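You operate a simulated robot arm through the tools that you are given. There is no shell and no other tool.

The job below is to be done with a simulated robot arm. You get a single attempt, and the scene is never put back.

## Task
Switch the heating block off and spin its two tubes at MID.
Fine: opposite wells of the small centrifuge, lid shut, one full run; they stay in.

Only the result counts: the job must be done as asked and must still hold three seconds after the hand-in. Knocking over, shifting, dropping, spilling or breaking anything else fails it. A push-on lid holds only when it is set on centred and level and pressed home; a screw cap is set on level and turned clockwise until tight.

## Robot
A 7-joint arm with a two-finger parallel gripper, fixed in place. Base frame: the origin is at the foot of the arm, x ahead of it, y to its left, z up. Readings come in cm, degrees, newtons and seconds.
Its first joint turns from -149.0 to 149.0 degrees. Payload 3.43 kg.
The tool frame sits at the grasp point between the pads (the TCP): z along the fingers, y along the line on which they close. The tips reach 3 cm beyond it. The gripper opens to 9.4 cm. The fingers are 2.8 cm wide and 1 cm thick; the gripper's body (5 by 9.6 cm) begins 5.5 cm behind the TCP.
Orientation is that of the tool frame in the base frame, as a unit quaternion [w, x, y, z]. With the fingers straight down and closing along the base's y, the tool's x points along the base's -x, its y along +y and its z along -z.

## Interface
- The arm moves only by the tool move_arm. Its argument "series" is a list of rows, each an object of numbers (a shift or turn left out is 0, a gripper value left out holds the last): "x", "y", "z": the shift along the tool's x, y, z in cm; "rx", "ry", "rz": the turn, a rotation vector about the tool's x, y, z in degrees; "jaw": the opening, from 0 (shut) to 1 (fully open). In form: [{"x": .., "y": .., "z": .., "rx": .., "ry": .., "rz": .., "jaw": ..}, ...]. A call has 1 to 20 rows; each row shifts and turns the commanded pose from where the row before left it, along the tool's axes as they then stand. A row lasts 0.2 s, in which the tool goes at most 5 cm and 8.6 degrees; a call with a longer step from one row to the next is refused whole, and so is a gripper value outside its range. Where a pose cannot be reached the arm comes as near as it can. A force on the tool above 40 N (or 10 N above the force at the start of the call, whichever is more), or a blocked arm, ends the call early, and 0.2 s more pass. Each finger travels about 4.5 cm/s and halts on what it meets, pressing with about 44 N; the grip force reading is that of the motor and also rises with nothing between the fingers. The clock runs only during rows and for 0.2 s after the last one: add rows that do not move to give the fingers time. It gives the time, the measured TCP pose, the force on the tool (base axes), the opening and the grip force at its end, in the units of the frame above (readings bear some noise), with the torque about the TCP (base axes, N m) and any sound that the robot's microphone picked up.
- Cameras (640 x 400 px; columns grow to the right, rows downward): "scene" is fixed at [40.19, 50.63, 150.32]; the picture's right is [-0.39, -0.92, 0.00], its down [-0.82, 0.35, -0.45] and it looks along [0.41, -0.17, -0.90] (base axes); focal length 214 px, centre (320, 200). "wrist" rides on the gripper at [7.6, 1.4, -10.2] in the tool frame; the picture's right is [-0.18, 0.98, 0.00], its down [-0.75, -0.14, -0.64] and it looks along [-0.63, -0.12, 0.77] (tool axes); focal length 243 px, centre (320, 200). There is no depth. A picture from a camera that has moved, and an enlarged one, comes with that camera's place and axes in the base frame and with its lens. The place of the scene camera against the robot may be out by one fixed shift of up to 1.8 cm in any direction.
- camera(camera): a new picture of that camera. No time passes.
- inspect(camera, box): a new picture of the part [left, top, right, bottom] of that camera's present view, enlarged. No time passes.
- finish_job(): hands the job in; it is judged then, once.

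Places have to be worked out from the pictures, the camera data and where the tool is seen. Open the gripper and draw the arm clear of the work before you hand the job in, unless the task says otherwise.

The tools are called after ">>>" by a JSON object that holds its "fn" and its "kwargs". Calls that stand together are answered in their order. move_arm: Moves the arm, as the interface text tells. Its arguments: {"type":"object","properties":{"series":{"type":"array","items":{"type":"object","properties":{"x":{"type":"number"},"y":{"type":"number"},"z":{"type":"number"},"rx":{"type":"number"},"ry":{"type":"number"},"rz":{"type":"number"},"jaw":{"type":"number"}}}}},"required":["series"]} The other tools are called the same way: camera (camera) takes a picture; inspect (camera, box) takes an enlarged picture of a part of a camera's view; finish_job () hands the job in.

At the start:

```text
time: 0.0
tool_pos: [47.09, 86.83, 115.62]
ee_rot: [0.001, -0.001, 1.0, 0.0]
contact_force: [-0.5, -1.0, -0.1]
ft_torque: [-0.01, -0.01, -0.05]
opening: 9.42
finger_force: 0.1
```

scene: 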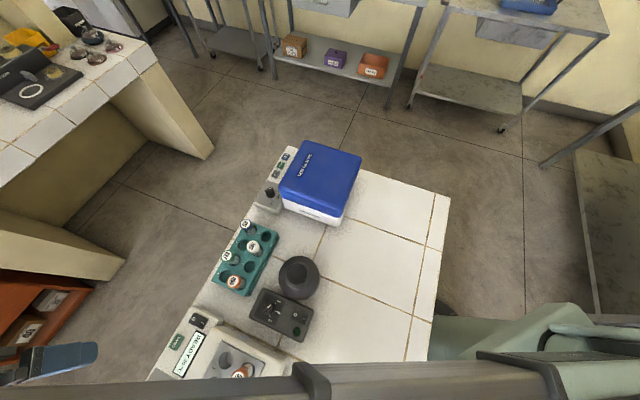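
wrist: 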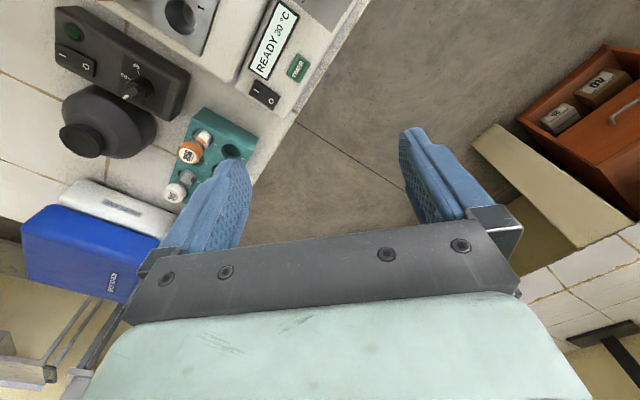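

I start by looking closely at the work bench from both cameras before moving anything.

>>> {"fn": "inspect", "kwargs": {"camera": "scene", "box": [140, 130, 380, 280]}}

>>> {"fn": "inspect", "kwargs": {"camera": "scene", "box": [140, 250, 380, 400]}}

>>> {"fn": "inspect", "kwargs": {"camera": "wrist", "box": [20, 0, 340, 200]}}

```text
2.67 times, centred on (260, 205) of scene
camera zoom: at [40.19, 50.63, 150.32], right [-0.39, -0.92, 0.0], down [-0.82, 0.35, -0.45], along [0.41, -0.17, -0.9], focal length 572 px, centre (480, 187)
```

zoom: 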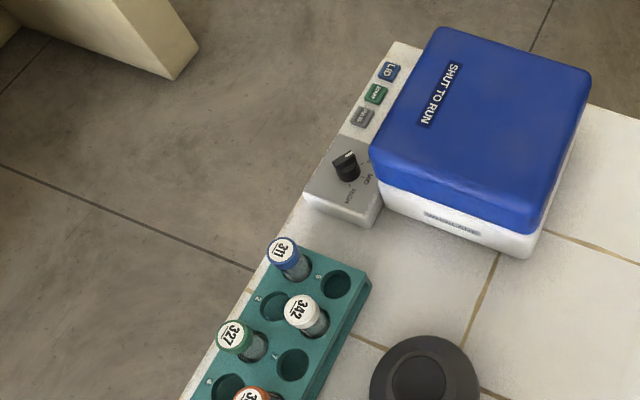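

```text
2.67 times, centred on (260, 325) of scene
camera zoom: at [40.19, 50.63, 150.32], right [-0.39, -0.92, 0.0], down [-0.82, 0.35, -0.45], along [0.41, -0.17, -0.9], focal length 572 px, centre (480, -133)
```

zoom: 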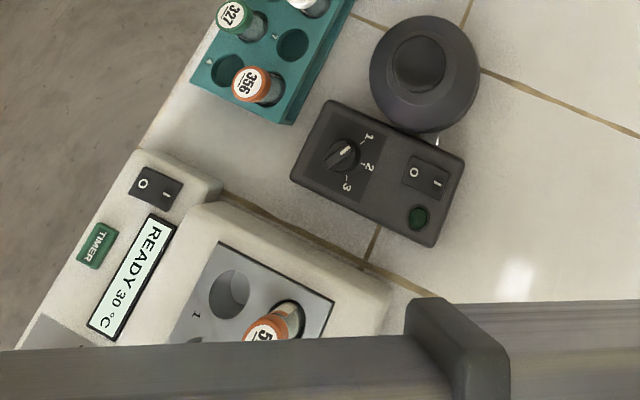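

```text
2.00 times, centred on (180, 100) of wrist
camera zoom: at [39.61, 88.17, 125.88], right [0.18, 0.98, 0.0], down [0.75, -0.14, 0.64], along [0.63, -0.12, -0.77], focal length 485 px, centre (600, 400)
```

zoom: 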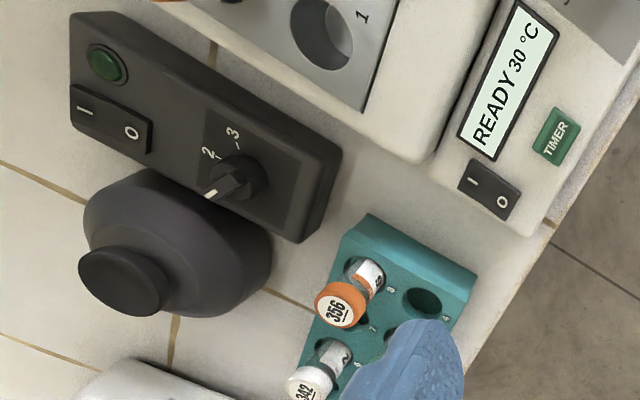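

The heating block switch triangulates to about (48.6, 79, 91), with the bench at roughly 45° to the base. I yaw the tool 45° and draw back towards the base so the wrist camera looks over the block.

>>> {"fn": "move_arm", "kwargs": {"series": [{"rz": -7.5}, {"rz": -7.5}, {"rz": -7.5}, {"rz": -7.5}, {"rz": -7.5}, {"rz": -7.5}, {"x": 4.6, "y": -0.4, "z": 0.6}, {"x": 4.6, "y": -0.4, "z": 0.6}, {"x": 4.6, "y": -0.4, "z": 0.6}, {"x": 4.6, "y": -0.4, "z": 0.6}, {"x": 4.6, "y": -0.4, "z": 0.6}, {"x": 4.6, "y": -0.4, "z": 0.6}, {"x": 4.6, "y": -0.4, "z": 0.6}, {}]}}

>>> {"fn": "camera", "kwargs": {"camera": "wrist"}}

>>> {"fn": "camera", "kwargs": {"camera": "scene"}}

```text
time: 3.0
tool_pos: [26.32, 61.98, 111.31]
ee_rot: [0.003, -0.383, 0.924, 0.002]
contact_force: [0.2, -0.2, -0.3]
ft_torque: [0.01, 0.04, -0.01]
opening: 9.4
finger_force: 0.0
```

```text
taken
camera wrist: at [20.09, 57.43, 121.54], right [-0.57, 0.82, 0.0], down [0.63, 0.43, 0.65], along [0.53, 0.37, -0.76], focal length 243 px, centre (320, 200)
```

wrist: 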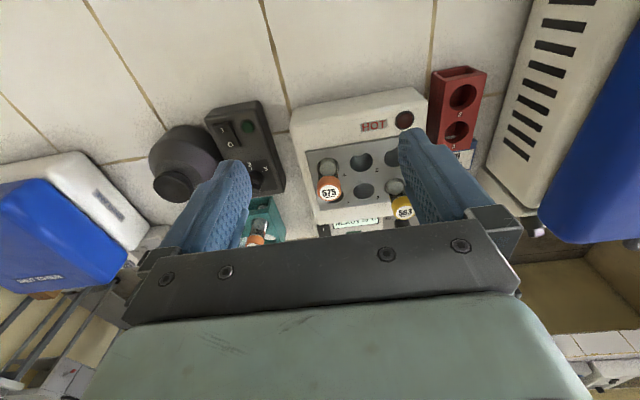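

```text
taken
```

scene: 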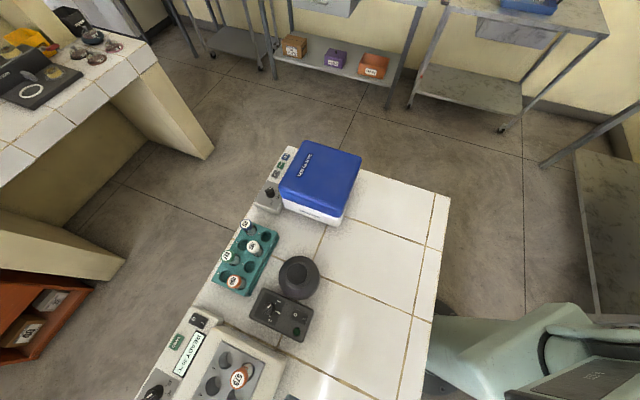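

The block holds two tubes (575 orange, 563 yellow), and there is a second blue-lidded machine on the far left. I inspect details.

>>> {"fn": "inspect", "kwargs": {"camera": "wrist", "box": [200, 70, 520, 270]}}

>>> {"fn": "inspect", "kwargs": {"camera": "scene", "box": [120, 300, 280, 400]}}

>>> {"fn": "inspect", "kwargs": {"camera": "wrist", "box": [0, 130, 192, 250]}}

>>> {"fn": "inspect", "kwargs": {"camera": "wrist", "box": [448, 0, 640, 240]}}

```text
2.00 times, centred on (360, 170) of wrist
camera zoom: at [20.09, 57.43, 121.54], right [-0.57, 0.82, 0.0], down [0.63, 0.43, 0.65], along [0.53, 0.37, -0.76], focal length 485 px, centre (240, 260)
```

zoom: 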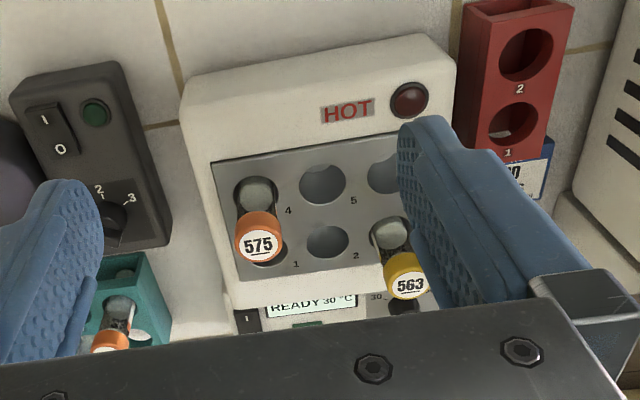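

```text
4.00 times, centred on (200, 350) of scene
camera zoom: at [40.19, 50.63, 150.32], right [-0.39, -0.92, 0.0], down [-0.82, 0.35, -0.45], along [0.41, -0.17, -0.9], focal length 858 px, centre (800, -400)
```

zoom: 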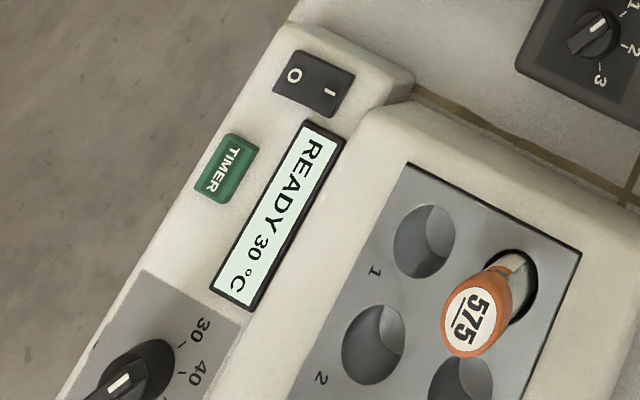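

```text
3.33 times, centred on (96, 190) of wrist
camera zoom: at [20.09, 57.43, 121.54], right [-0.57, 0.82, 0.0], down [0.63, 0.43, 0.65], along [0.53, 0.37, -0.76], focal length 809 px, centre (1067, 233)
```

zoom: 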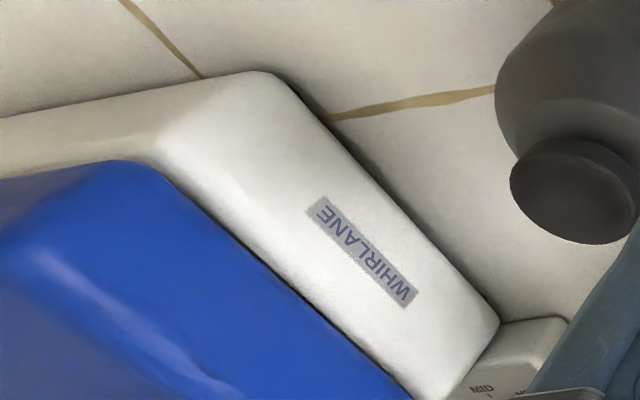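

```text
1.67 times, centred on (544, 120) of wrist
camera zoom: at [20.09, 57.43, 121.54], right [-0.57, 0.82, 0.0], down [0.63, 0.43, 0.65], along [0.53, 0.37, -0.76], focal length 404 px, centre (-53, 333)
```

zoom: 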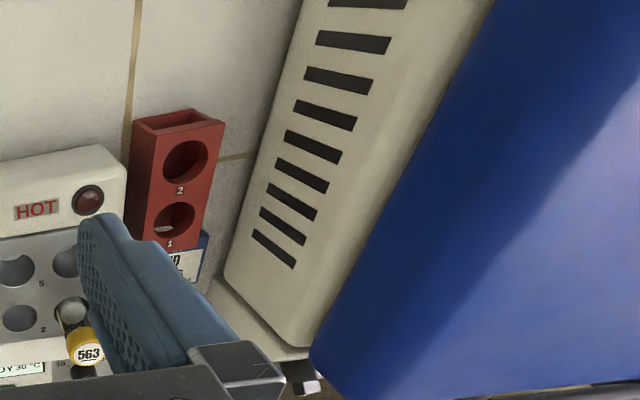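

I shift left (along tool y) to see the other machine and the yellow tube unobstructed.

>>> {"fn": "move_arm", "kwargs": {"series": [{"y": 4.5, "z": -1}, {"y": 4.5, "z": -1}, {"y": 4.5, "z": -1}, {"y": 4.5, "z": -1}, {"y": 4, "z": -1}, {}]}}

>>> {"fn": "camera", "kwargs": {"camera": "wrist"}}

>>> {"fn": "camera", "kwargs": {"camera": "scene"}}

```text
time: 4.4
tool_pos: [10.73, 77.65, 116.52]
ee_rot: [-0.001, -0.383, 0.924, -0.001]
contact_force: [0.1, 0.5, 1.0]
ft_torque: [-0.01, -0.02, 0.01]
opening: 9.39
finger_force: 0.0
```

```text
taken
camera wrist: at [4.48, 73.34, 126.75], right [-0.57, 0.82, 0.0], down [0.63, 0.43, 0.64], along [0.53, 0.36, -0.77], focal length 243 px, centre (320, 200)
```

wrist: 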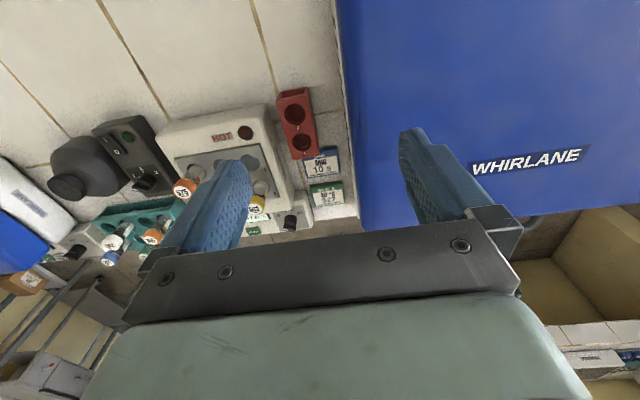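

```text
taken
```

scene: 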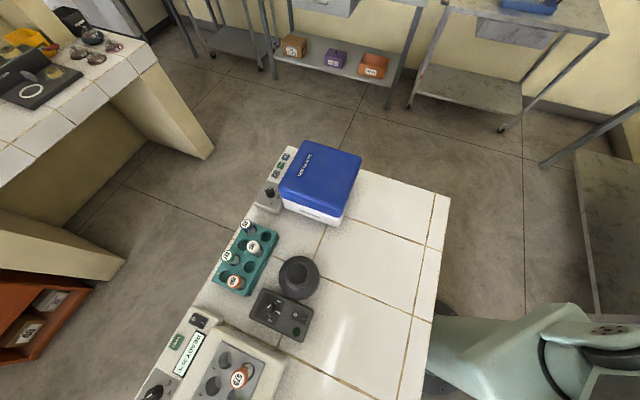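

The left machine is clearly larger, so the small centrifuge is the one at the right end. I read the cards lying by the block.

>>> {"fn": "inspect", "kwargs": {"camera": "wrist", "box": [240, 80, 400, 240]}}

>>> {"fn": "inspect", "kwargs": {"camera": "wrist", "box": [0, 100, 200, 300]}}

```text
2.50 times, centred on (320, 160) of wrist
camera zoom: at [4.48, 73.34, 126.75], right [-0.57, 0.82, 0.0], down [0.63, 0.43, 0.64], along [0.53, 0.36, -0.77], focal length 606 px, centre (320, 300)
```

zoom: 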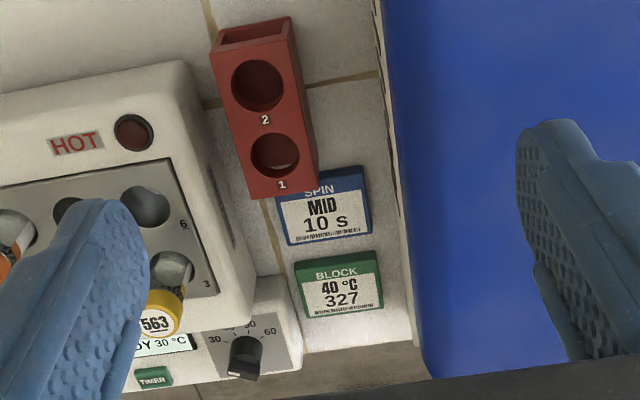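

```text
2.00 times, centred on (100, 200) of wrist
camera zoom: at [4.48, 73.34, 126.75], right [-0.57, 0.82, 0.0], down [0.63, 0.43, 0.64], along [0.53, 0.36, -0.77], focal length 485 px, centre (760, 200)
```

zoom: 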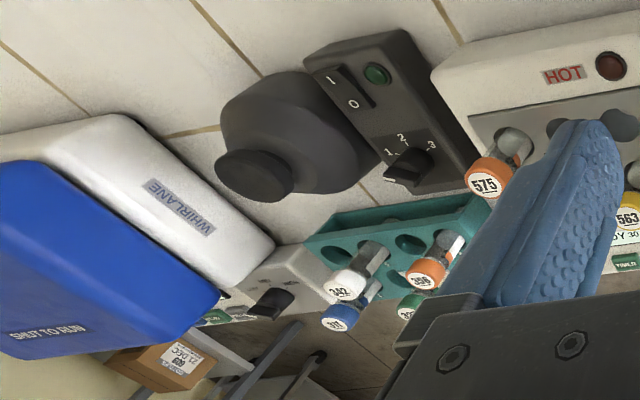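

The card confirms SPIN MID 10 s. Now I sweep right along the bench, staying high, to view the small centrifuge.

>>> {"fn": "move_arm", "kwargs": {"series": [{"y": -4.6, "x": 0.3, "z": -0.4}, {"y": -4.6, "x": 0.3, "z": -0.4}, {"y": -4.6, "x": 0.3, "z": -0.4}, {"y": -4.6, "x": 0.3, "z": -0.4}, {"y": -4.6, "x": 0.3, "z": -0.4}, {"y": -4.6, "x": 0.3, "z": -0.4}, {"y": -4.6, "x": 0.3, "z": -0.4}, {"y": -4.6, "x": 0.3, "z": -0.4}, {"y": -4.6, "x": 0.3, "z": -0.4}, {"y": -4.6, "x": 0.3, "z": -0.4}, {"y": -4.6, "x": 0.3, "z": -0.4}, {"y": -4.6, "x": 0.3, "z": -0.4}, {"y": -4.6, "x": 0.3, "z": -0.4}, {"y": -4.6, "x": 0.3, "z": -0.4}, {"y": -4.6, "x": 0.3, "z": -0.4}, {}]}}

>>> {"fn": "camera", "kwargs": {"camera": "wrist"}}

>>> {"fn": "camera", "kwargs": {"camera": "scene"}}

```text
time: 6.4
tool_pos: [39.6, 51.49, 109.63]
ee_rot: [0.007, -0.38, 0.925, 0.005]
contact_force: [1.2, 0.4, 0.1]
ft_torque: [-0.03, 0.01, -0.02]
opening: 9.4
finger_force: 0.0
out of reach, approached as far as the arm can: row 1, 2, 3, 4, 5, 6, 7, 8, 9, 10
stopped in row 10: the force on the tool passed its limit at 51 N (the readings are from after the stop); the commanded pose is now the measured one
```

```text
taken
camera wrist: at [33.22, 46.97, 119.84], right [-0.56, 0.83, 0.01], down [0.63, 0.42, 0.65], along [0.54, 0.37, -0.76], focal length 243 px, centre (320, 200)
```

wrist: 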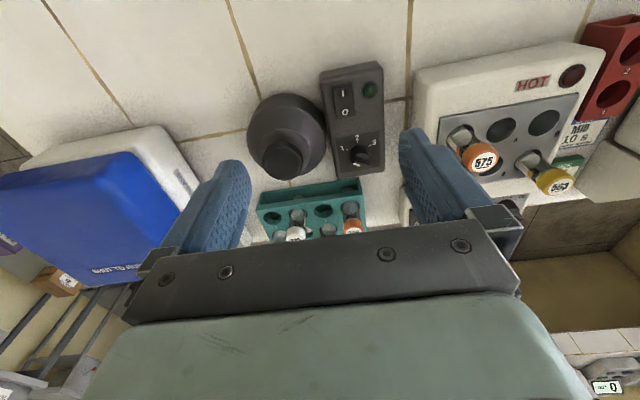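

```text
taken
```

scene: 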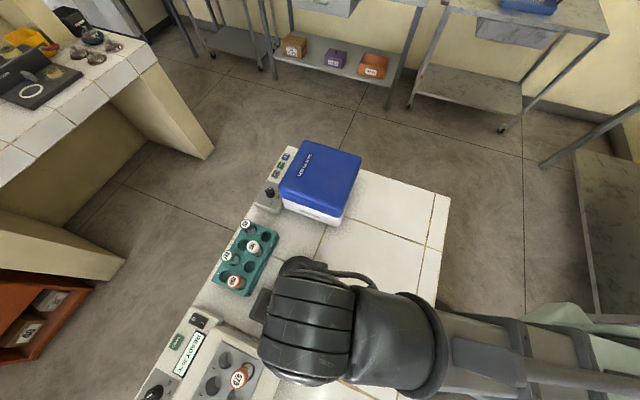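

The arm stopped on a force (likely fast motion near a reach limit); nothing looks disturbed. I first test a small upward, outward move at a gentler pace.

>>> {"fn": "move_arm", "kwargs": {"series": [{"z": -2}, {"z": -2}, {"z": -2}, {"z": -2}, {}]}}

```text
time: 7.1
tool_pos: [40.36, 52.56, 111.67]
ee_rot: [0.015, -0.38, 0.925, 0.009]
contact_force: [4.9, 4.8, -10.7]
ft_torque: [-0.01, -0.08, -0.01]
opening: 9.39
finger_force: 0.1
out of reach, approached as far as the arm can: row 1, 2, 3
stopped in row 3: the force on the tool passed its limit at 42 N (the readings are from after the stop); the commanded pose is now the measured one
```

It seems upward motion at short radius is outside the reach, so I move outward first, fix the small tilt, then yaw so that the camera looks along the bench towards the centrifuge.

>>> {"fn": "move_arm", "kwargs": {"series": [{"x": -2, "z": 0.5}, {"x": -3, "z": 0.3}, {"x": -3, "ry": 1.0, "rx": 0.2}, {"x": -2, "ry": 1.0, "rx": 0.1}, {"rz": 5}, {"rz": 5}, {}]}}

```text
time: 8.7
tool_pos: [47.44, 59.5, 111.14]
ee_rot: [-0.001, -0.296, 0.955, 0.0]
contact_force: [-0.1, 0.6, 0.5]
ft_torque: [-0.01, -0.01, 0.02]
opening: 9.39
finger_force: 0.0
```

Pose is clean again; now I yaw to look along the bench towards the centrifuge and shift closer.

>>> {"fn": "move_arm", "kwargs": {"series": [{"rz": 8}, {"rz": 8}, {"rz": 8}, {"rz": 8}, {"rz": 8}, {"rz": 8}, {"rz": 8}, {"rz": 8}, {"rz": 8}, {"rz": 7.5}, {"x": -3, "z": -1}, {"x": -3, "z": -1}, {"x": -3, "z": -1}, {}, {}]}}

>>> {"fn": "camera", "kwargs": {"camera": "wrist"}}

>>> {"fn": "camera", "kwargs": {"camera": "scene"}}

```text
time: 11.9
tool_pos: [53.88, 53.11, 114.29]
ee_rot: [0.001, 0.382, 0.924, 0.002]
contact_force: [-0.4, 0.8, -0.1]
ft_torque: [-0.02, -0.01, -0.01]
opening: 9.41
finger_force: 0.0
```

```text
taken
camera wrist: at [49.59, 59.41, 124.54], right [0.82, 0.57, 0.0], down [0.43, -0.63, 0.64], along [0.37, -0.53, -0.77], focal length 243 px, centre (320, 200)
```

wrist: 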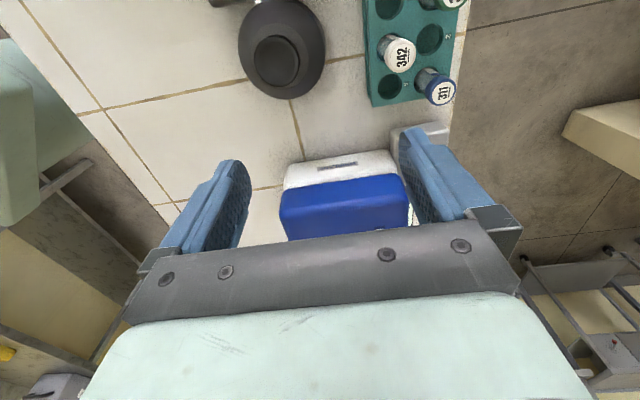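

```text
taken
```

scene: 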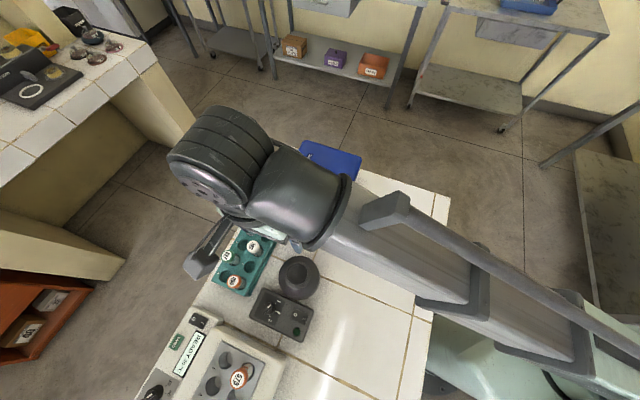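

I zoom in on the centrifuge in this view to triangulate it.

>>> {"fn": "inspect", "kwargs": {"camera": "wrist", "box": [250, 110, 450, 250]}}

```text
2.86 times, centred on (350, 180) of wrist
camera zoom: at [49.59, 59.41, 124.54], right [0.82, 0.57, 0.0], down [0.43, -0.63, 0.64], along [0.37, -0.53, -0.77], focal length 693 px, centre (234, 257)
```

zoom: 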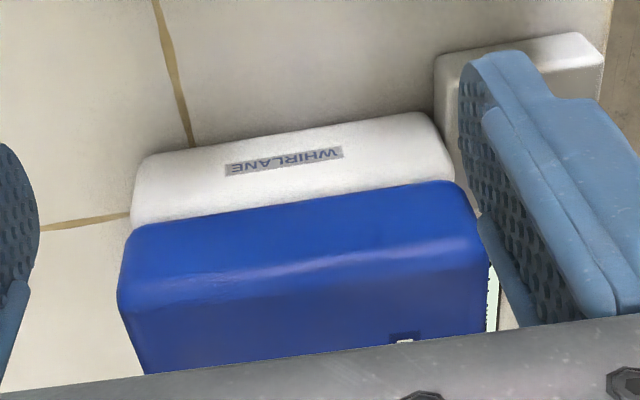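

The lid's near-outboard corner triangulates to about (68.8, 50.1, 97), lid roughly 16×18 cm, hinge on the robot side and control panel on the outboard side. I move outboard to look at the panel.

>>> {"fn": "move_arm", "kwargs": {"series": [{"y": 3}, {"y": 3}, {"y": 3}, {"y": 2, "x": -2}, {"x": -3}, {"x": -3}, {}, {}]}}

>>> {"fn": "camera", "kwargs": {"camera": "wrist"}}

>>> {"fn": "inspect", "kwargs": {"camera": "wrist", "box": [220, 60, 420, 240]}}

```text
time: 13.7
tool_pos: [67.37, 55.23, 114.15]
ee_rot: [0.0, 0.382, 0.924, -0.001]
contact_force: [-0.6, -0.2, 1.0]
ft_torque: [-0.01, 0.01, 0.04]
opening: 9.42
finger_force: 0.1
```

```text
taken
camera wrist: at [63.07, 61.57, 124.46], right [0.82, 0.57, 0.0], down [0.43, -0.63, 0.64], along [0.36, -0.53, -0.77], focal length 243 px, centre (320, 200)
```

wrist: 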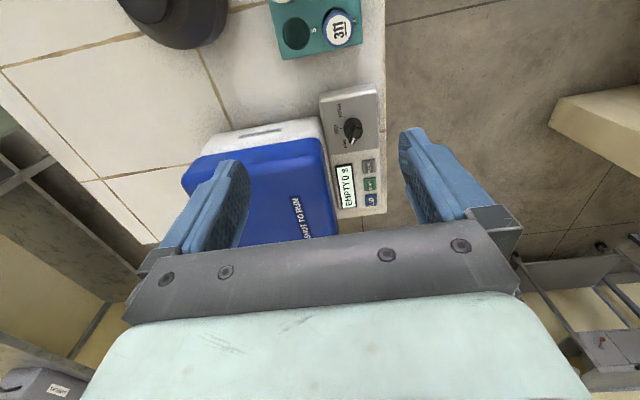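

```text
2.22 times, centred on (320, 150) of wrist
camera zoom: at [63.07, 61.57, 124.46], right [0.82, 0.57, 0.0], down [0.43, -0.63, 0.64], along [0.36, -0.53, -0.77], focal length 539 px, centre (320, 311)
```

zoom: 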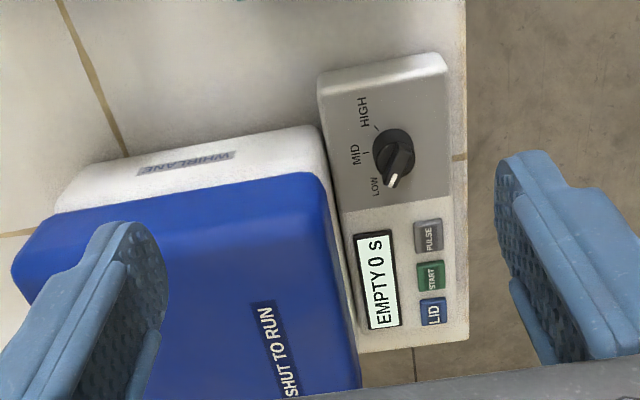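

Panel: dial at LOW (positions LOW–MID–HIGH), buttons PULSE/START/LID, display "EMPTY 0 s". Triangulation puts the dial at about (74.6, 52.7, 93) and LID at about (86.3, 43.7, 91). I zoom on the dial.

>>> {"fn": "inspect", "kwargs": {"camera": "wrist", "box": [310, 80, 400, 150]}}

>>> {"fn": "inspect", "kwargs": {"camera": "wrist", "box": [310, 150, 400, 220]}}

```text
5.71 times, centred on (355, 115) of wrist
camera zoom: at [63.07, 61.57, 124.46], right [0.82, 0.57, 0.0], down [0.43, -0.63, 0.64], along [0.36, -0.53, -0.77], focal length 1386 px, centre (120, 686)
```

zoom: 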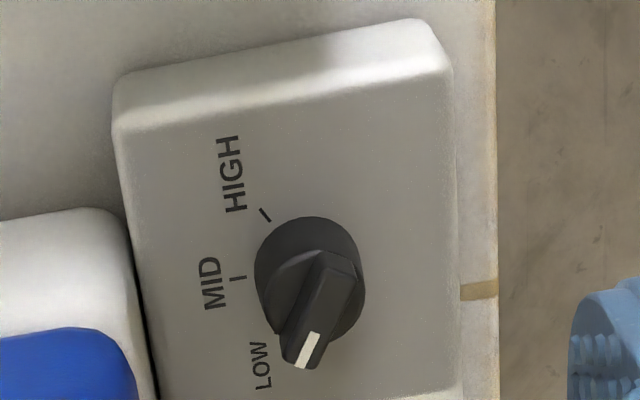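

```text
5.71 times, centred on (355, 185) of wrist
camera zoom: at [63.07, 61.57, 124.46], right [0.82, 0.57, 0.0], down [0.43, -0.63, 0.64], along [0.36, -0.53, -0.77], focal length 1386 px, centre (120, 286)
```

zoom: 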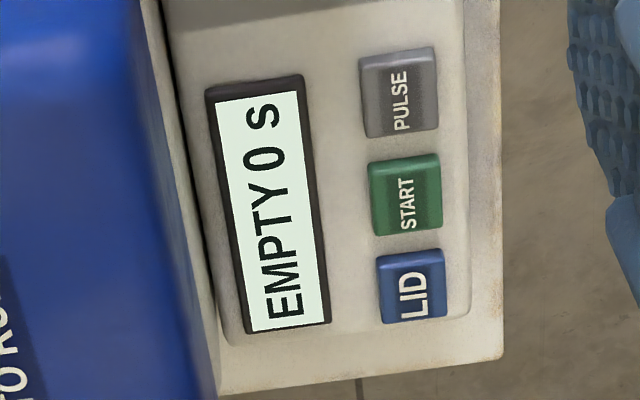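

The dial ridge points to LOW and needs 60° clockwise to MID; the closed lid crowds the knob, so I'll open the lid first. I move nearer to the LID button, keeping this yaw, and look again.

>>> {"fn": "move_arm", "kwargs": {"series": [{"x": -3, "y": 1}, {"x": -3, "y": 1}, {"x": -3, "y": 1}, {"x": -3, "y": 1}, {"x": -2, "y": 1}, {"z": 2}, {"z": 2}, {}, {}]}}

>>> {"fn": "camera", "kwargs": {"camera": "wrist"}}

>>> {"fn": "inspect", "kwargs": {"camera": "wrist", "box": [250, 50, 410, 150]}}

>>> {"fn": "camera", "kwargs": {"camera": "scene"}}

```text
time: 15.7
tool_pos: [80.75, 49.04, 110.18]
ee_rot: [-0.001, 0.382, 0.924, -0.001]
contact_force: [0.0, -0.7, 0.4]
ft_torque: [0.0, 0.03, -0.01]
opening: 9.39
finger_force: 0.0
```

```text
taken
camera wrist: at [76.47, 55.37, 120.48], right [0.82, 0.57, 0.0], down [0.43, -0.63, 0.64], along [0.36, -0.53, -0.77], focal length 243 px, centre (320, 200)
```

wrist: 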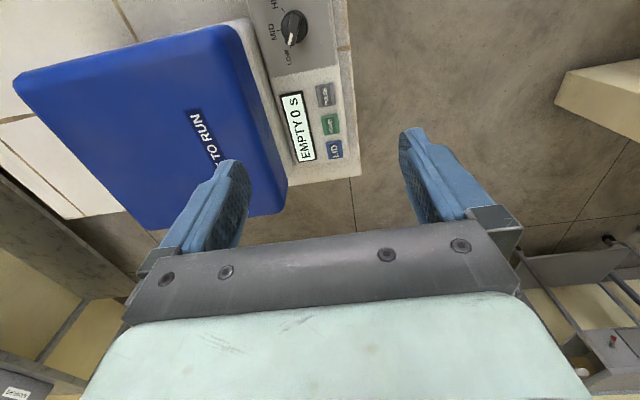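

```text
4.00 times, centred on (330, 100) of wrist
camera zoom: at [76.47, 55.37, 120.48], right [0.82, 0.57, 0.0], down [0.43, -0.63, 0.64], along [0.36, -0.53, -0.77], focal length 970 px, centre (280, 600)
```

zoom: 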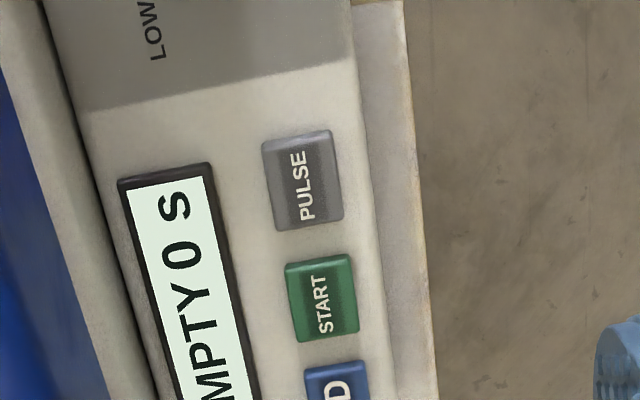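

```text
taken
```

scene: 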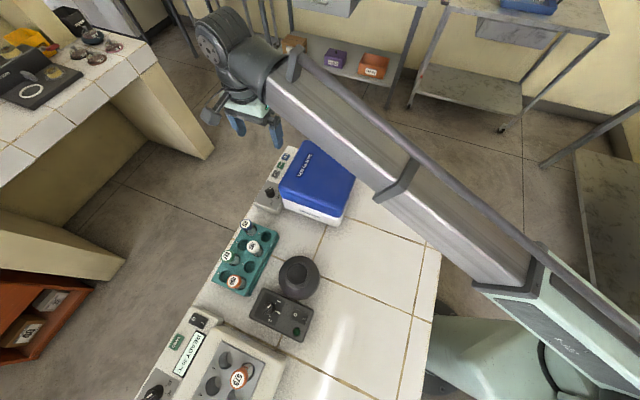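

Two wrist views put LID at about (87.2, 43.3, 90.4) and START at about (84.7, 45.8, 90.4). I close the fingers and go above LID.

>>> {"fn": "move_arm", "kwargs": {"series": [{"x": -3, "jaw": 0}, {"x": -3}, {"x": -2.5}, {"z": 2}, {"z": 3}, {"z": 3}, {"z": 3}, {}, {}]}}

>>> {"fn": "camera", "kwargs": {"camera": "wrist"}}

>>> {"fn": "camera", "kwargs": {"camera": "scene"}}

```text
time: 17.7
tool_pos: [86.7, 42.98, 99.09]
ee_rot: [-0.001, 0.383, 0.924, -0.001]
contact_force: [0.4, 0.2, -0.4]
ft_torque: [0.01, 0.0, 0.02]
opening: 0.01
finger_force: 32.8
```

```text
taken
camera wrist: at [82.49, 49.39, 109.32], right [0.82, 0.57, 0.0], down [0.43, -0.63, 0.64], along [0.36, -0.53, -0.77], focal length 243 px, centre (320, 200)
```

wrist: 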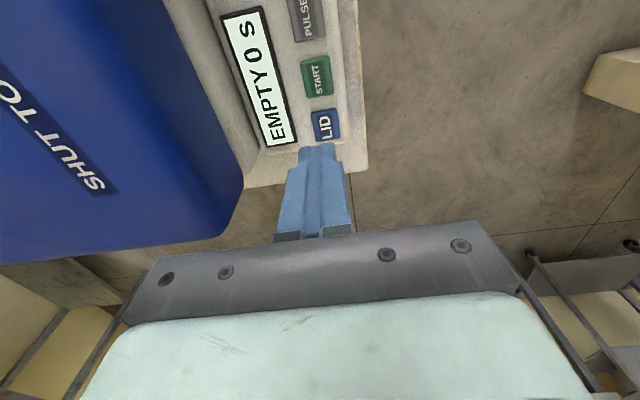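

```text
taken
```

scene: 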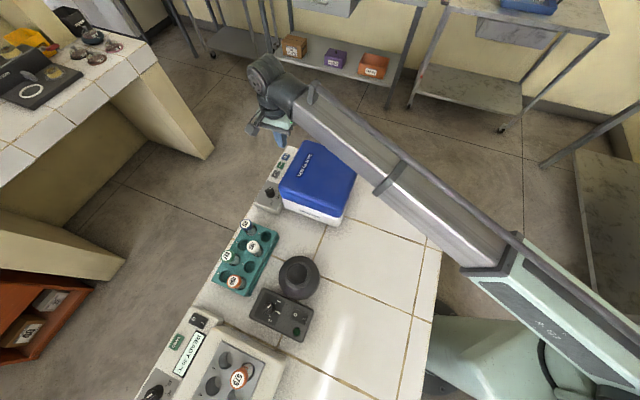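

The fingertips are about 0.6 cm robotward of LID; I correct and descend slowly to press it.

>>> {"fn": "move_arm", "kwargs": {"series": [{"y": 0.4, "x": -0.2}, {"z": 2}, {"z": 2}, {"z": 1}, {"z": 0.4}, {"z": 0.3}, {"z": 0.3}, {"z": 0.3}]}}

>>> {"fn": "camera", "kwargs": {"camera": "wrist"}}

```text
time: 19.5
tool_pos: [87.21, 42.97, 92.85]
ee_rot: [0.0, 0.382, 0.924, -0.001]
contact_force: [-0.2, 1.4, -1.0]
ft_torque: [0.05, 0.03, 0.0]
opening: 0.0
finger_force: 32.4
```

```text
taken
camera wrist: at [82.97, 49.42, 103.09], right [0.82, 0.57, 0.0], down [0.43, -0.63, 0.64], along [0.36, -0.53, -0.77], focal length 243 px, centre (320, 200)
```

wrist: 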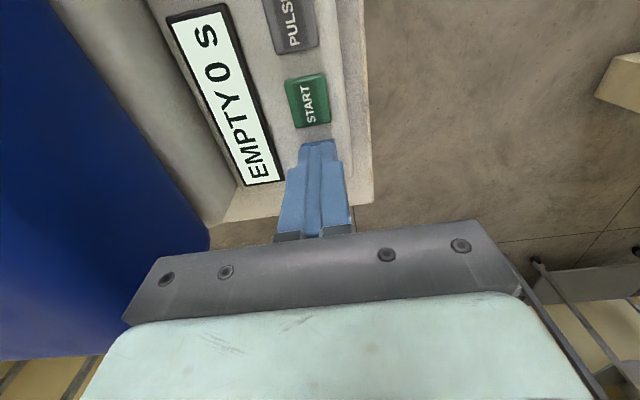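

No contact yet; tips at about z 89.9 directly over LID. I continue in small steps.

>>> {"fn": "move_arm", "kwargs": {"series": [{"z": 0.3}, {"z": 0.2}, {"z": 0.2}]}}

```text
time: 20.3
tool_pos: [87.12, 43.05, 92.12]
ee_rot: [0.0, 0.382, 0.924, 0.0]
contact_force: [1.8, 2.3, 10.3]
ft_torque: [0.08, -0.1, 0.03]
opening: 0.0
finger_force: 33.7
heard: click
```

A click was heard. I look at the result before lifting.

>>> {"fn": "camera", "kwargs": {"camera": "wrist"}}

>>> {"fn": "camera", "kwargs": {"camera": "scene"}}

```text
taken
camera wrist: at [82.91, 49.38, 102.41], right [0.82, 0.57, 0.0], down [0.43, -0.63, 0.64], along [0.36, -0.53, -0.77], focal length 243 px, centre (320, 200)
```

wrist: 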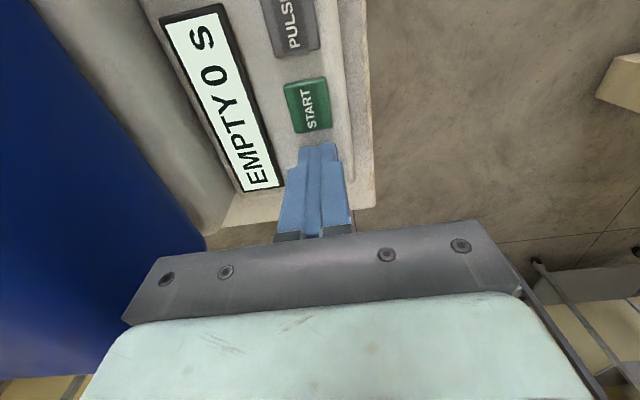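

```text
taken
```

scene: 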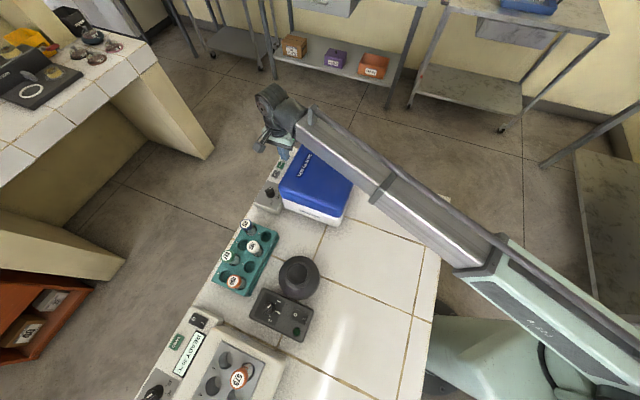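

The lid hasn't visibly moved yet; I lift off the button and watch.

>>> {"fn": "move_arm", "kwargs": {"series": [{"z": -1}, {"z": -2}, {"z": -3}, {"z": -3}, {}]}}

>>> {"fn": "camera", "kwargs": {"camera": "wrist"}}

>>> {"fn": "camera", "kwargs": {"camera": "scene"}}

```text
time: 21.5
tool_pos: [87.41, 43.0, 100.99]
ee_rot: [-0.001, 0.382, 0.924, -0.001]
contact_force: [0.9, 0.1, 0.5]
ft_torque: [-0.01, -0.01, 0.0]
opening: 0.0
finger_force: 33.2
```

```text
taken
camera wrist: at [83.0, 49.42, 111.31], right [0.82, 0.57, 0.0], down [0.44, -0.63, 0.64], along [0.36, -0.53, -0.77], focal length 243 px, centre (320, 200)
```

wrist: 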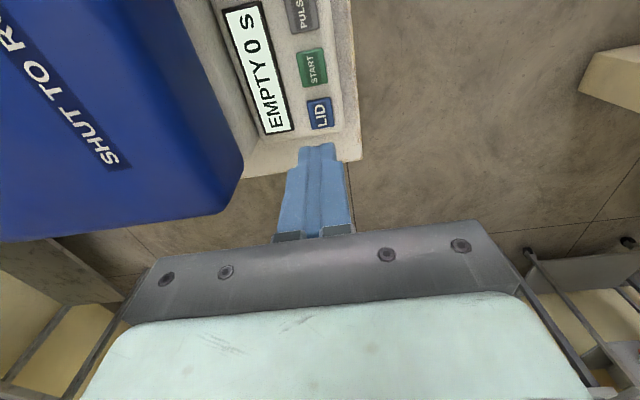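

```text
taken
```

scene: 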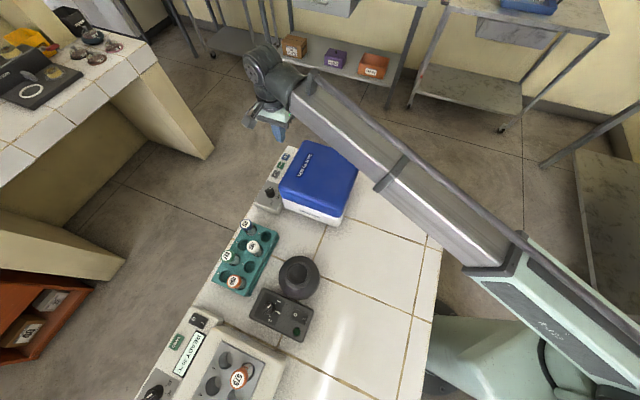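

I compare the lid with the first enlarged view to see whether it popped ajar.

>>> {"fn": "inspect", "kwargs": {"camera": "scene", "box": [140, 130, 380, 280]}}

>>> {"fn": "inspect", "kwargs": {"camera": "wrist", "box": [180, 0, 372, 120]}}

```text
2.67 times, centred on (260, 205) of scene
camera zoom: at [40.19, 50.63, 150.32], right [-0.39, -0.92, 0.0], down [-0.82, 0.35, -0.45], along [0.41, -0.17, -0.9], focal length 572 px, centre (480, 187)
```

zoom: 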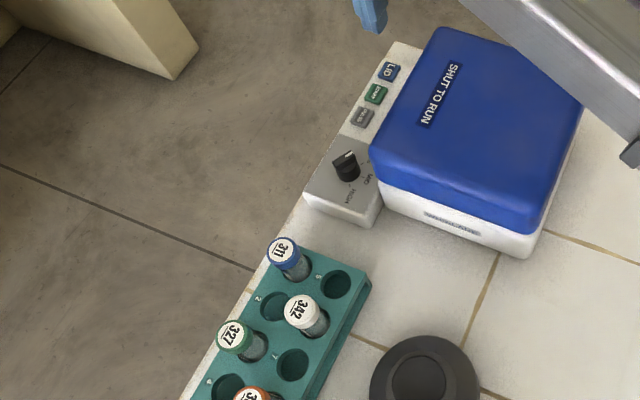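

```text
3.33 times, centred on (276, 60) of wrist
camera zoom: at [83.0, 49.42, 111.31], right [0.82, 0.57, 0.0], down [0.44, -0.63, 0.64], along [0.36, -0.53, -0.77], focal length 809 px, centre (467, 667)
```

zoom: 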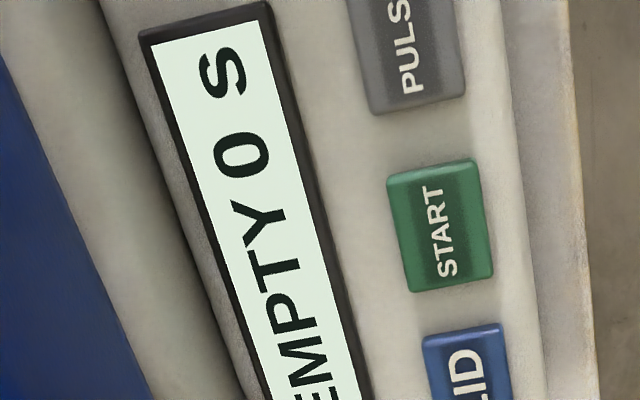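

No visible lid motion. I wait a second to see whether it is slow.

>>> {"fn": "move_arm", "kwargs": {"series": [{}, {}, {}, {}, {}, {}]}}

>>> {"fn": "inspect", "kwargs": {"camera": "scene", "box": [140, 130, 380, 280]}}

```text
time: 22.9
tool_pos: [87.12, 42.95, 101.05]
ee_rot: [0.0, 0.382, 0.924, -0.001]
contact_force: [0.0, -0.1, 0.2]
ft_torque: [-0.01, 0.0, -0.01]
opening: 0.0
finger_force: 33.1
```

```text
2.67 times, centred on (260, 205) of scene
camera zoom: at [40.19, 50.63, 150.32], right [-0.39, -0.92, 0.0], down [-0.82, 0.35, -0.45], along [0.41, -0.17, -0.9], focal length 572 px, centre (480, 187)
```

zoom: 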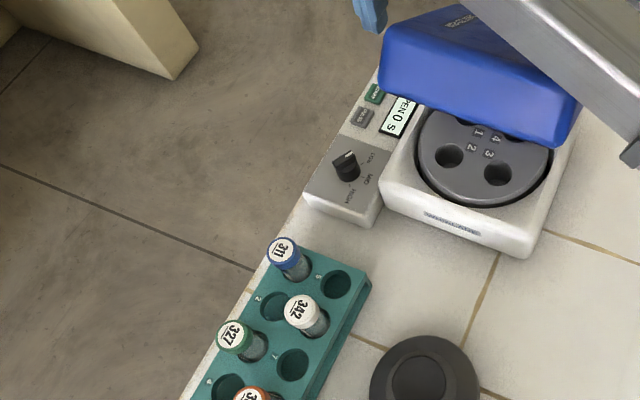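

The lid is opening by itself, hinged at its far (−e2) end, swinging away from the block. I clear my arm towards +e2 and up.

>>> {"fn": "move_arm", "kwargs": {"series": [{"x": 3, "z": -2}, {"x": 4, "z": -2}, {"x": 4, "z": -2}, {"x": 4, "z": -2}, {"x": 4, "z": -1}, {"x": 3, "z": -1}, {"jaw": 1}, {}, {}, {}, {}]}}

>>> {"fn": "camera", "kwargs": {"camera": "wrist"}}

>>> {"fn": "camera", "kwargs": {"camera": "scene"}}

```text
time: 25.3
tool_pos: [71.43, 58.74, 111.36]
ee_rot: [0.0, 0.381, 0.924, 0.0]
contact_force: [0.6, 0.0, -0.7]
ft_torque: [0.0, 0.02, 0.04]
opening: 9.42
finger_force: 0.0
```

```text
taken
camera wrist: at [67.23, 65.06, 121.56], right [0.82, 0.57, 0.0], down [0.43, -0.63, 0.64], along [0.36, -0.53, -0.77], focal length 243 px, centre (320, 200)
```

wrist: 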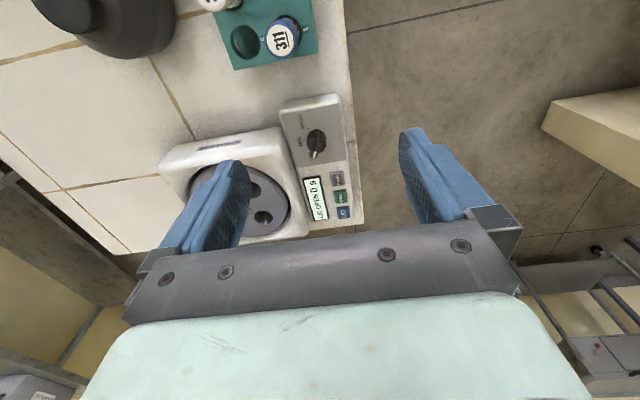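

```text
taken
```

scene: 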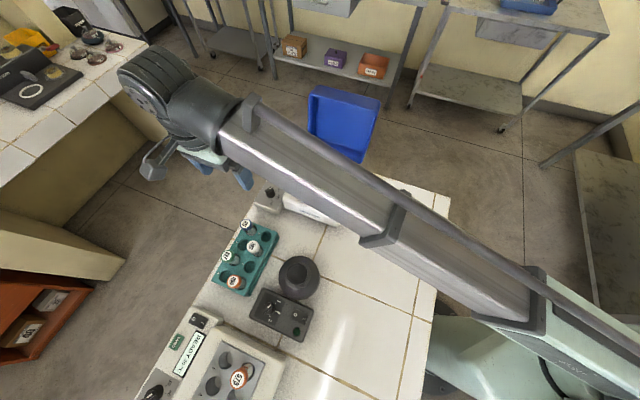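

The lid is fully open and the arm is clear. Now I yaw to θ=105° (fingers perpendicular to the dial ridge at LOW) to grip the dial.

>>> {"fn": "move_arm", "kwargs": {"series": [{"rz": -8.3}, {"rz": -8.3}, {"rz": -8.3}, {"rz": -8.3}, {"rz": -8.3}, {"rz": -8.3}, {"rz": -8.3}, {"rz": -8.3}, {"rz": -8.3}, {"rz": -8.3}, {"rz": -8.3}, {"rz": -8.3}, {"rz": -8.3}, {"rz": -8.3}, {"rz": -8.3}, {"rz": -8.3}, {"rz": -8.3}, {"rz": -8.3}, {}, {}]}}

>>> {"fn": "camera", "kwargs": {"camera": "wrist"}}

>>> {"fn": "camera", "kwargs": {"camera": "scene"}}

```text
time: 29.5
tool_pos: [71.55, 58.63, 111.14]
ee_rot: [0.001, 0.791, -0.612, 0.001]
contact_force: [-0.5, 0.6, 1.4]
ft_torque: [-0.02, 0.01, 0.0]
opening: 9.42
finger_force: 0.0
```

```text
taken
camera wrist: at [72.31, 50.8, 121.43], right [-1.0, -0.07, 0.0], down [-0.05, 0.77, 0.64], along [-0.04, 0.64, -0.77], focal length 243 px, centre (320, 200)
```

wrist: 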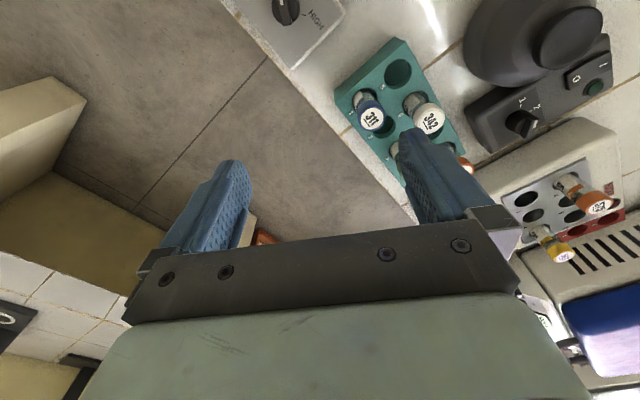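

```text
taken
```

scene: 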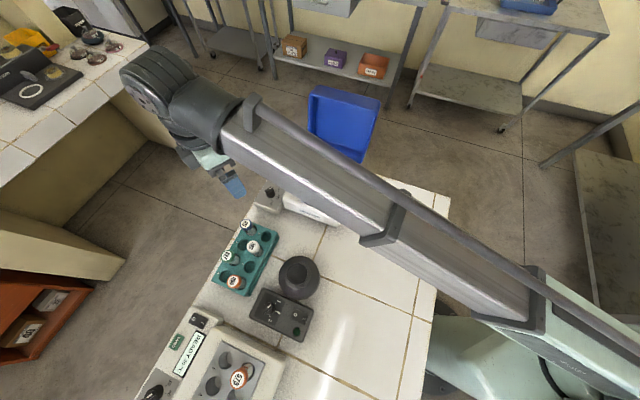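

θ≈104.5°. Combined rays suggest the dial at about (75.4, 52.1) with its top near z 91. I move above it to look straight down between the fingers.

>>> {"fn": "move_arm", "kwargs": {"series": [{"x": 2.5, "y": -0.7, "z": 2}, {"x": 2.5, "y": -0.7, "z": 2}, {"x": 2.3, "y": -0.7, "z": 2}, {"z": 2}, {"z": 1}, {}, {}]}}

>>> {"fn": "camera", "kwargs": {"camera": "wrist"}}

>>> {"fn": "inspect", "kwargs": {"camera": "wrist", "box": [230, 50, 420, 180]}}

```text
time: 31.1
tool_pos: [75.33, 52.03, 102.03]
ee_rot: [0.002, 0.79, -0.613, 0.001]
contact_force: [-0.4, 0.6, 0.1]
ft_torque: [0.02, 0.01, -0.01]
opening: 9.41
finger_force: 0.0
```

```text
taken
camera wrist: at [76.08, 44.25, 112.46], right [-1.0, -0.07, 0.0], down [-0.05, 0.77, 0.64], along [-0.04, 0.64, -0.77], focal length 243 px, centre (320, 200)
```

wrist: 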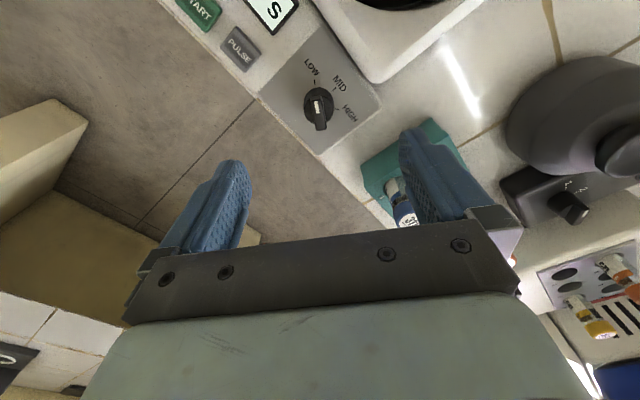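

```text
3.08 times, centred on (325, 115) of wrist
camera zoom: at [76.08, 44.25, 112.46], right [-1.0, -0.07, 0.0], down [-0.05, 0.77, 0.64], along [-0.04, 0.64, -0.77], focal length 746 px, centre (305, 462)
```

zoom: 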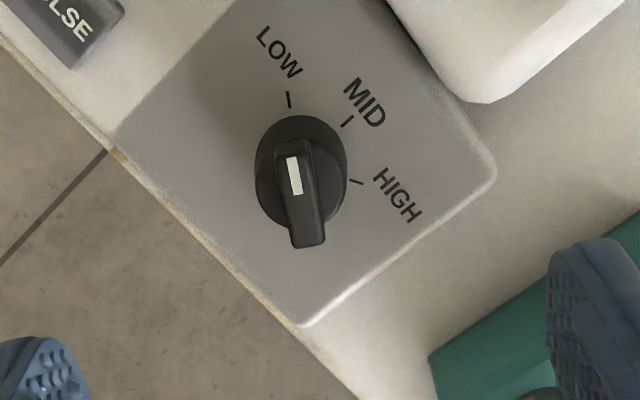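

The ridge is aligned with the tool x axis, and ticks are 60° apart. I correct by x +0.3, y −0.2, narrow the jaw, descend over the knob and close.

>>> {"fn": "move_arm", "kwargs": {"series": [{"x": 0.3, "y": -0.2, "jaw": 0.36}, {"z": 2}, {"z": 2}, {"z": 2}, {"z": 1}, {"z": 0.6}, {"z": 0.5}, {}]}}

>>> {"fn": "inspect", "kwargs": {"camera": "wrist", "box": [210, 60, 430, 240]}}

```text
time: 32.9
tool_pos: [75.78, 51.87, 93.95]
ee_rot: [0.001, 0.791, -0.612, 0.0]
contact_force: [0.0, 0.9, 0.2]
ft_torque: [-0.02, 0.01, 0.0]
opening: 3.36
finger_force: 0.0
```

```text
2.22 times, centred on (320, 150) of wrist
camera zoom: at [76.43, 44.04, 104.26], right [-1.0, -0.07, 0.0], down [-0.05, 0.77, 0.64], along [-0.04, 0.64, -0.77], focal length 539 px, centre (320, 311)
```

zoom: 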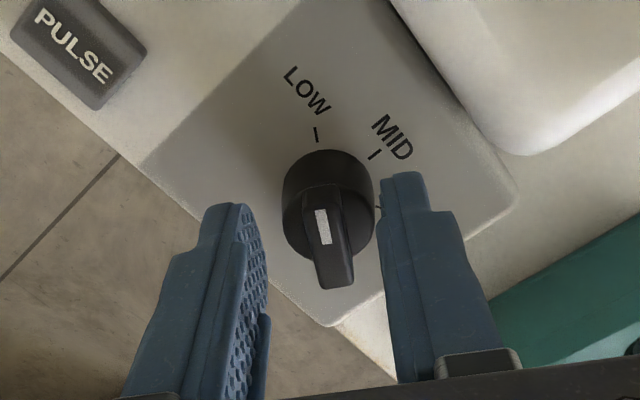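

Fingers straddle the knob; I nudge +0.2 in y, go 0.6 cm lower and close gently.

>>> {"fn": "move_arm", "kwargs": {"series": [{"y": 0.2}, {"z": 0.3}, {"z": 0.3}, {"jaw": 0.2}, {}, {"jaw": 0.05}, {}, {}]}}

>>> {"fn": "inspect", "kwargs": {"camera": "wrist", "box": [210, 60, 430, 240]}}

```text
time: 34.7
tool_pos: [75.64, 51.77, 93.31]
ee_rot: [0.001, 0.79, -0.613, 0.0]
contact_force: [6.2, 1.1, 0.8]
ft_torque: [0.09, -0.22, -0.03]
opening: 2.62
finger_force: 45.2
```

```text
2.22 times, centred on (320, 150) of wrist
camera zoom: at [76.21, 43.98, 103.64], right [-1.0, -0.07, 0.0], down [-0.05, 0.77, 0.64], along [-0.04, 0.64, -0.77], focal length 539 px, centre (320, 311)
```

zoom: 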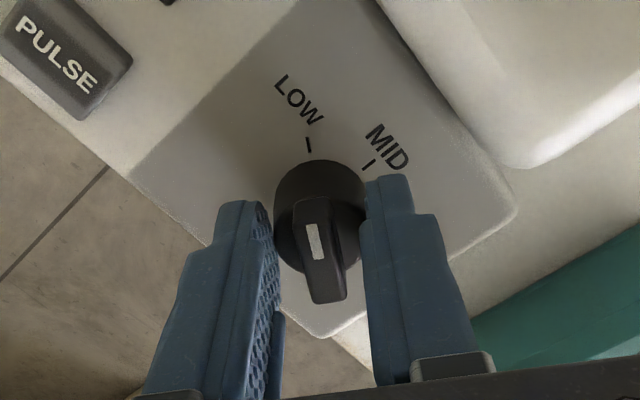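

The fingers hold the 2.6 cm knob disc. I turn it 60° clockwise (rz +60).

>>> {"fn": "move_arm", "kwargs": {"series": [{"y": -0.1}, {"rz": 7.5}, {"rz": 7.5}, {"rz": 7.5}, {"rz": 7.5}, {"rz": 7.5}, {"rz": 7.5}, {"rz": 7.5}, {"rz": 7.5}, {}, {}]}}

>>> {"fn": "inspect", "kwargs": {"camera": "wrist", "box": [210, 60, 430, 240]}}

```text
time: 37.1
tool_pos: [75.36, 51.67, 93.34]
ee_rot: [-0.004, -0.379, 0.926, 0.0]
contact_force: [-29.6, 0.7, -24.0]
ft_torque: [0.3, 0.47, 0.03]
opening: 2.64
finger_force: 45.3
```

```text
2.22 times, centred on (320, 150) of wrist
camera zoom: at [69.17, 47.47, 103.7], right [-0.56, 0.83, 0.0], down [0.64, 0.43, 0.64], along [0.53, 0.35, -0.77], focal length 539 px, centre (320, 311)
```

zoom: 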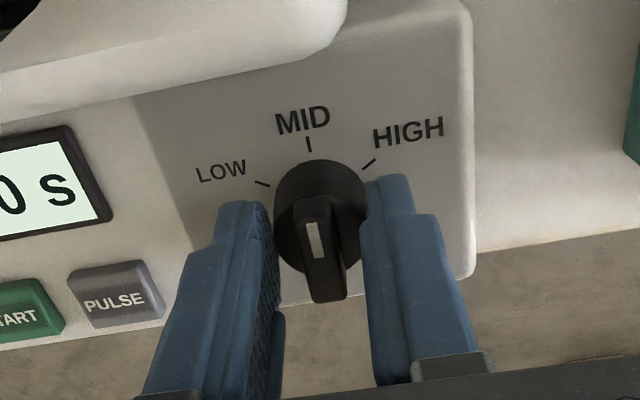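

The pointer is at MID. I open the fingers and lift off.

>>> {"fn": "move_arm", "kwargs": {"series": [{"jaw": 0.3}, {"jaw": 0.4}, {}, {"z": -1}, {"z": -2}, {"z": -3}, {"z": -4}, {}, {}]}}

>>> {"fn": "camera", "kwargs": {"camera": "wrist"}}

>>> {"fn": "inspect", "kwargs": {"camera": "wrist", "box": [200, 60, 420, 200]}}

>>> {"fn": "camera", "kwargs": {"camera": "scene"}}

```text
time: 39.1
tool_pos: [75.75, 51.76, 103.33]
ee_rot: [0.0, -0.379, 0.926, 0.0]
contact_force: [-0.7, -0.5, -0.4]
ft_torque: [0.0, 0.0, -0.01]
opening: 3.74
finger_force: 0.1
```

```text
taken
camera wrist: at [69.54, 47.38, 113.69], right [-0.56, 0.83, 0.0], down [0.64, 0.43, 0.64], along [0.53, 0.36, -0.77], focal length 243 px, centre (320, 200)
```

wrist: 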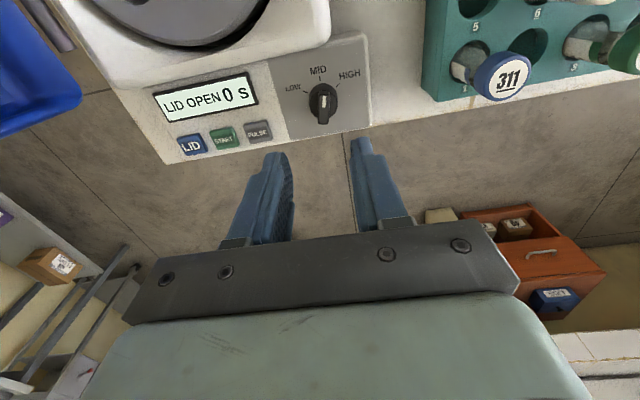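

```text
2.86 times, centred on (310, 130) of wrist
camera zoom: at [69.54, 47.38, 113.69], right [-0.56, 0.83, 0.0], down [0.64, 0.43, 0.64], along [0.53, 0.36, -0.77], focal length 693 px, centre (349, 400)
```

zoom: 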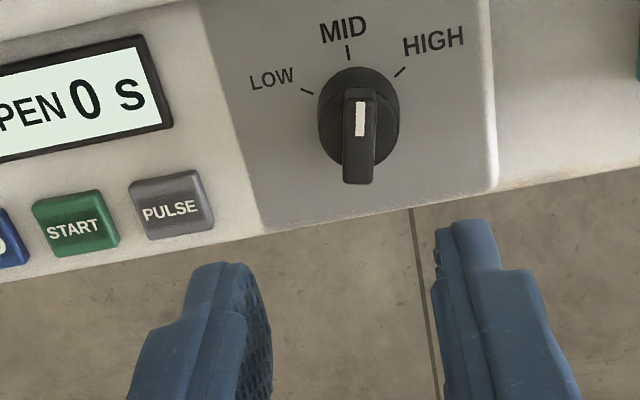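

```text
taken
```

scene: 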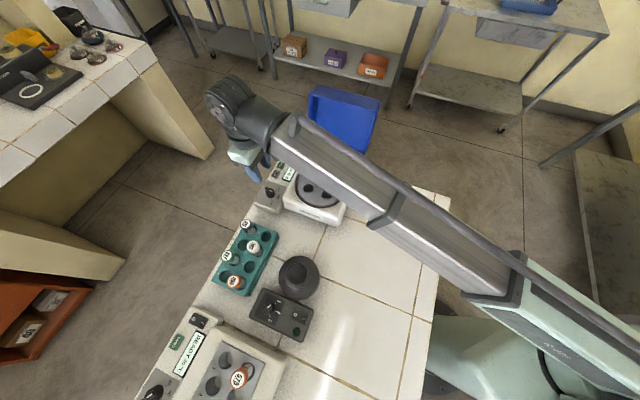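

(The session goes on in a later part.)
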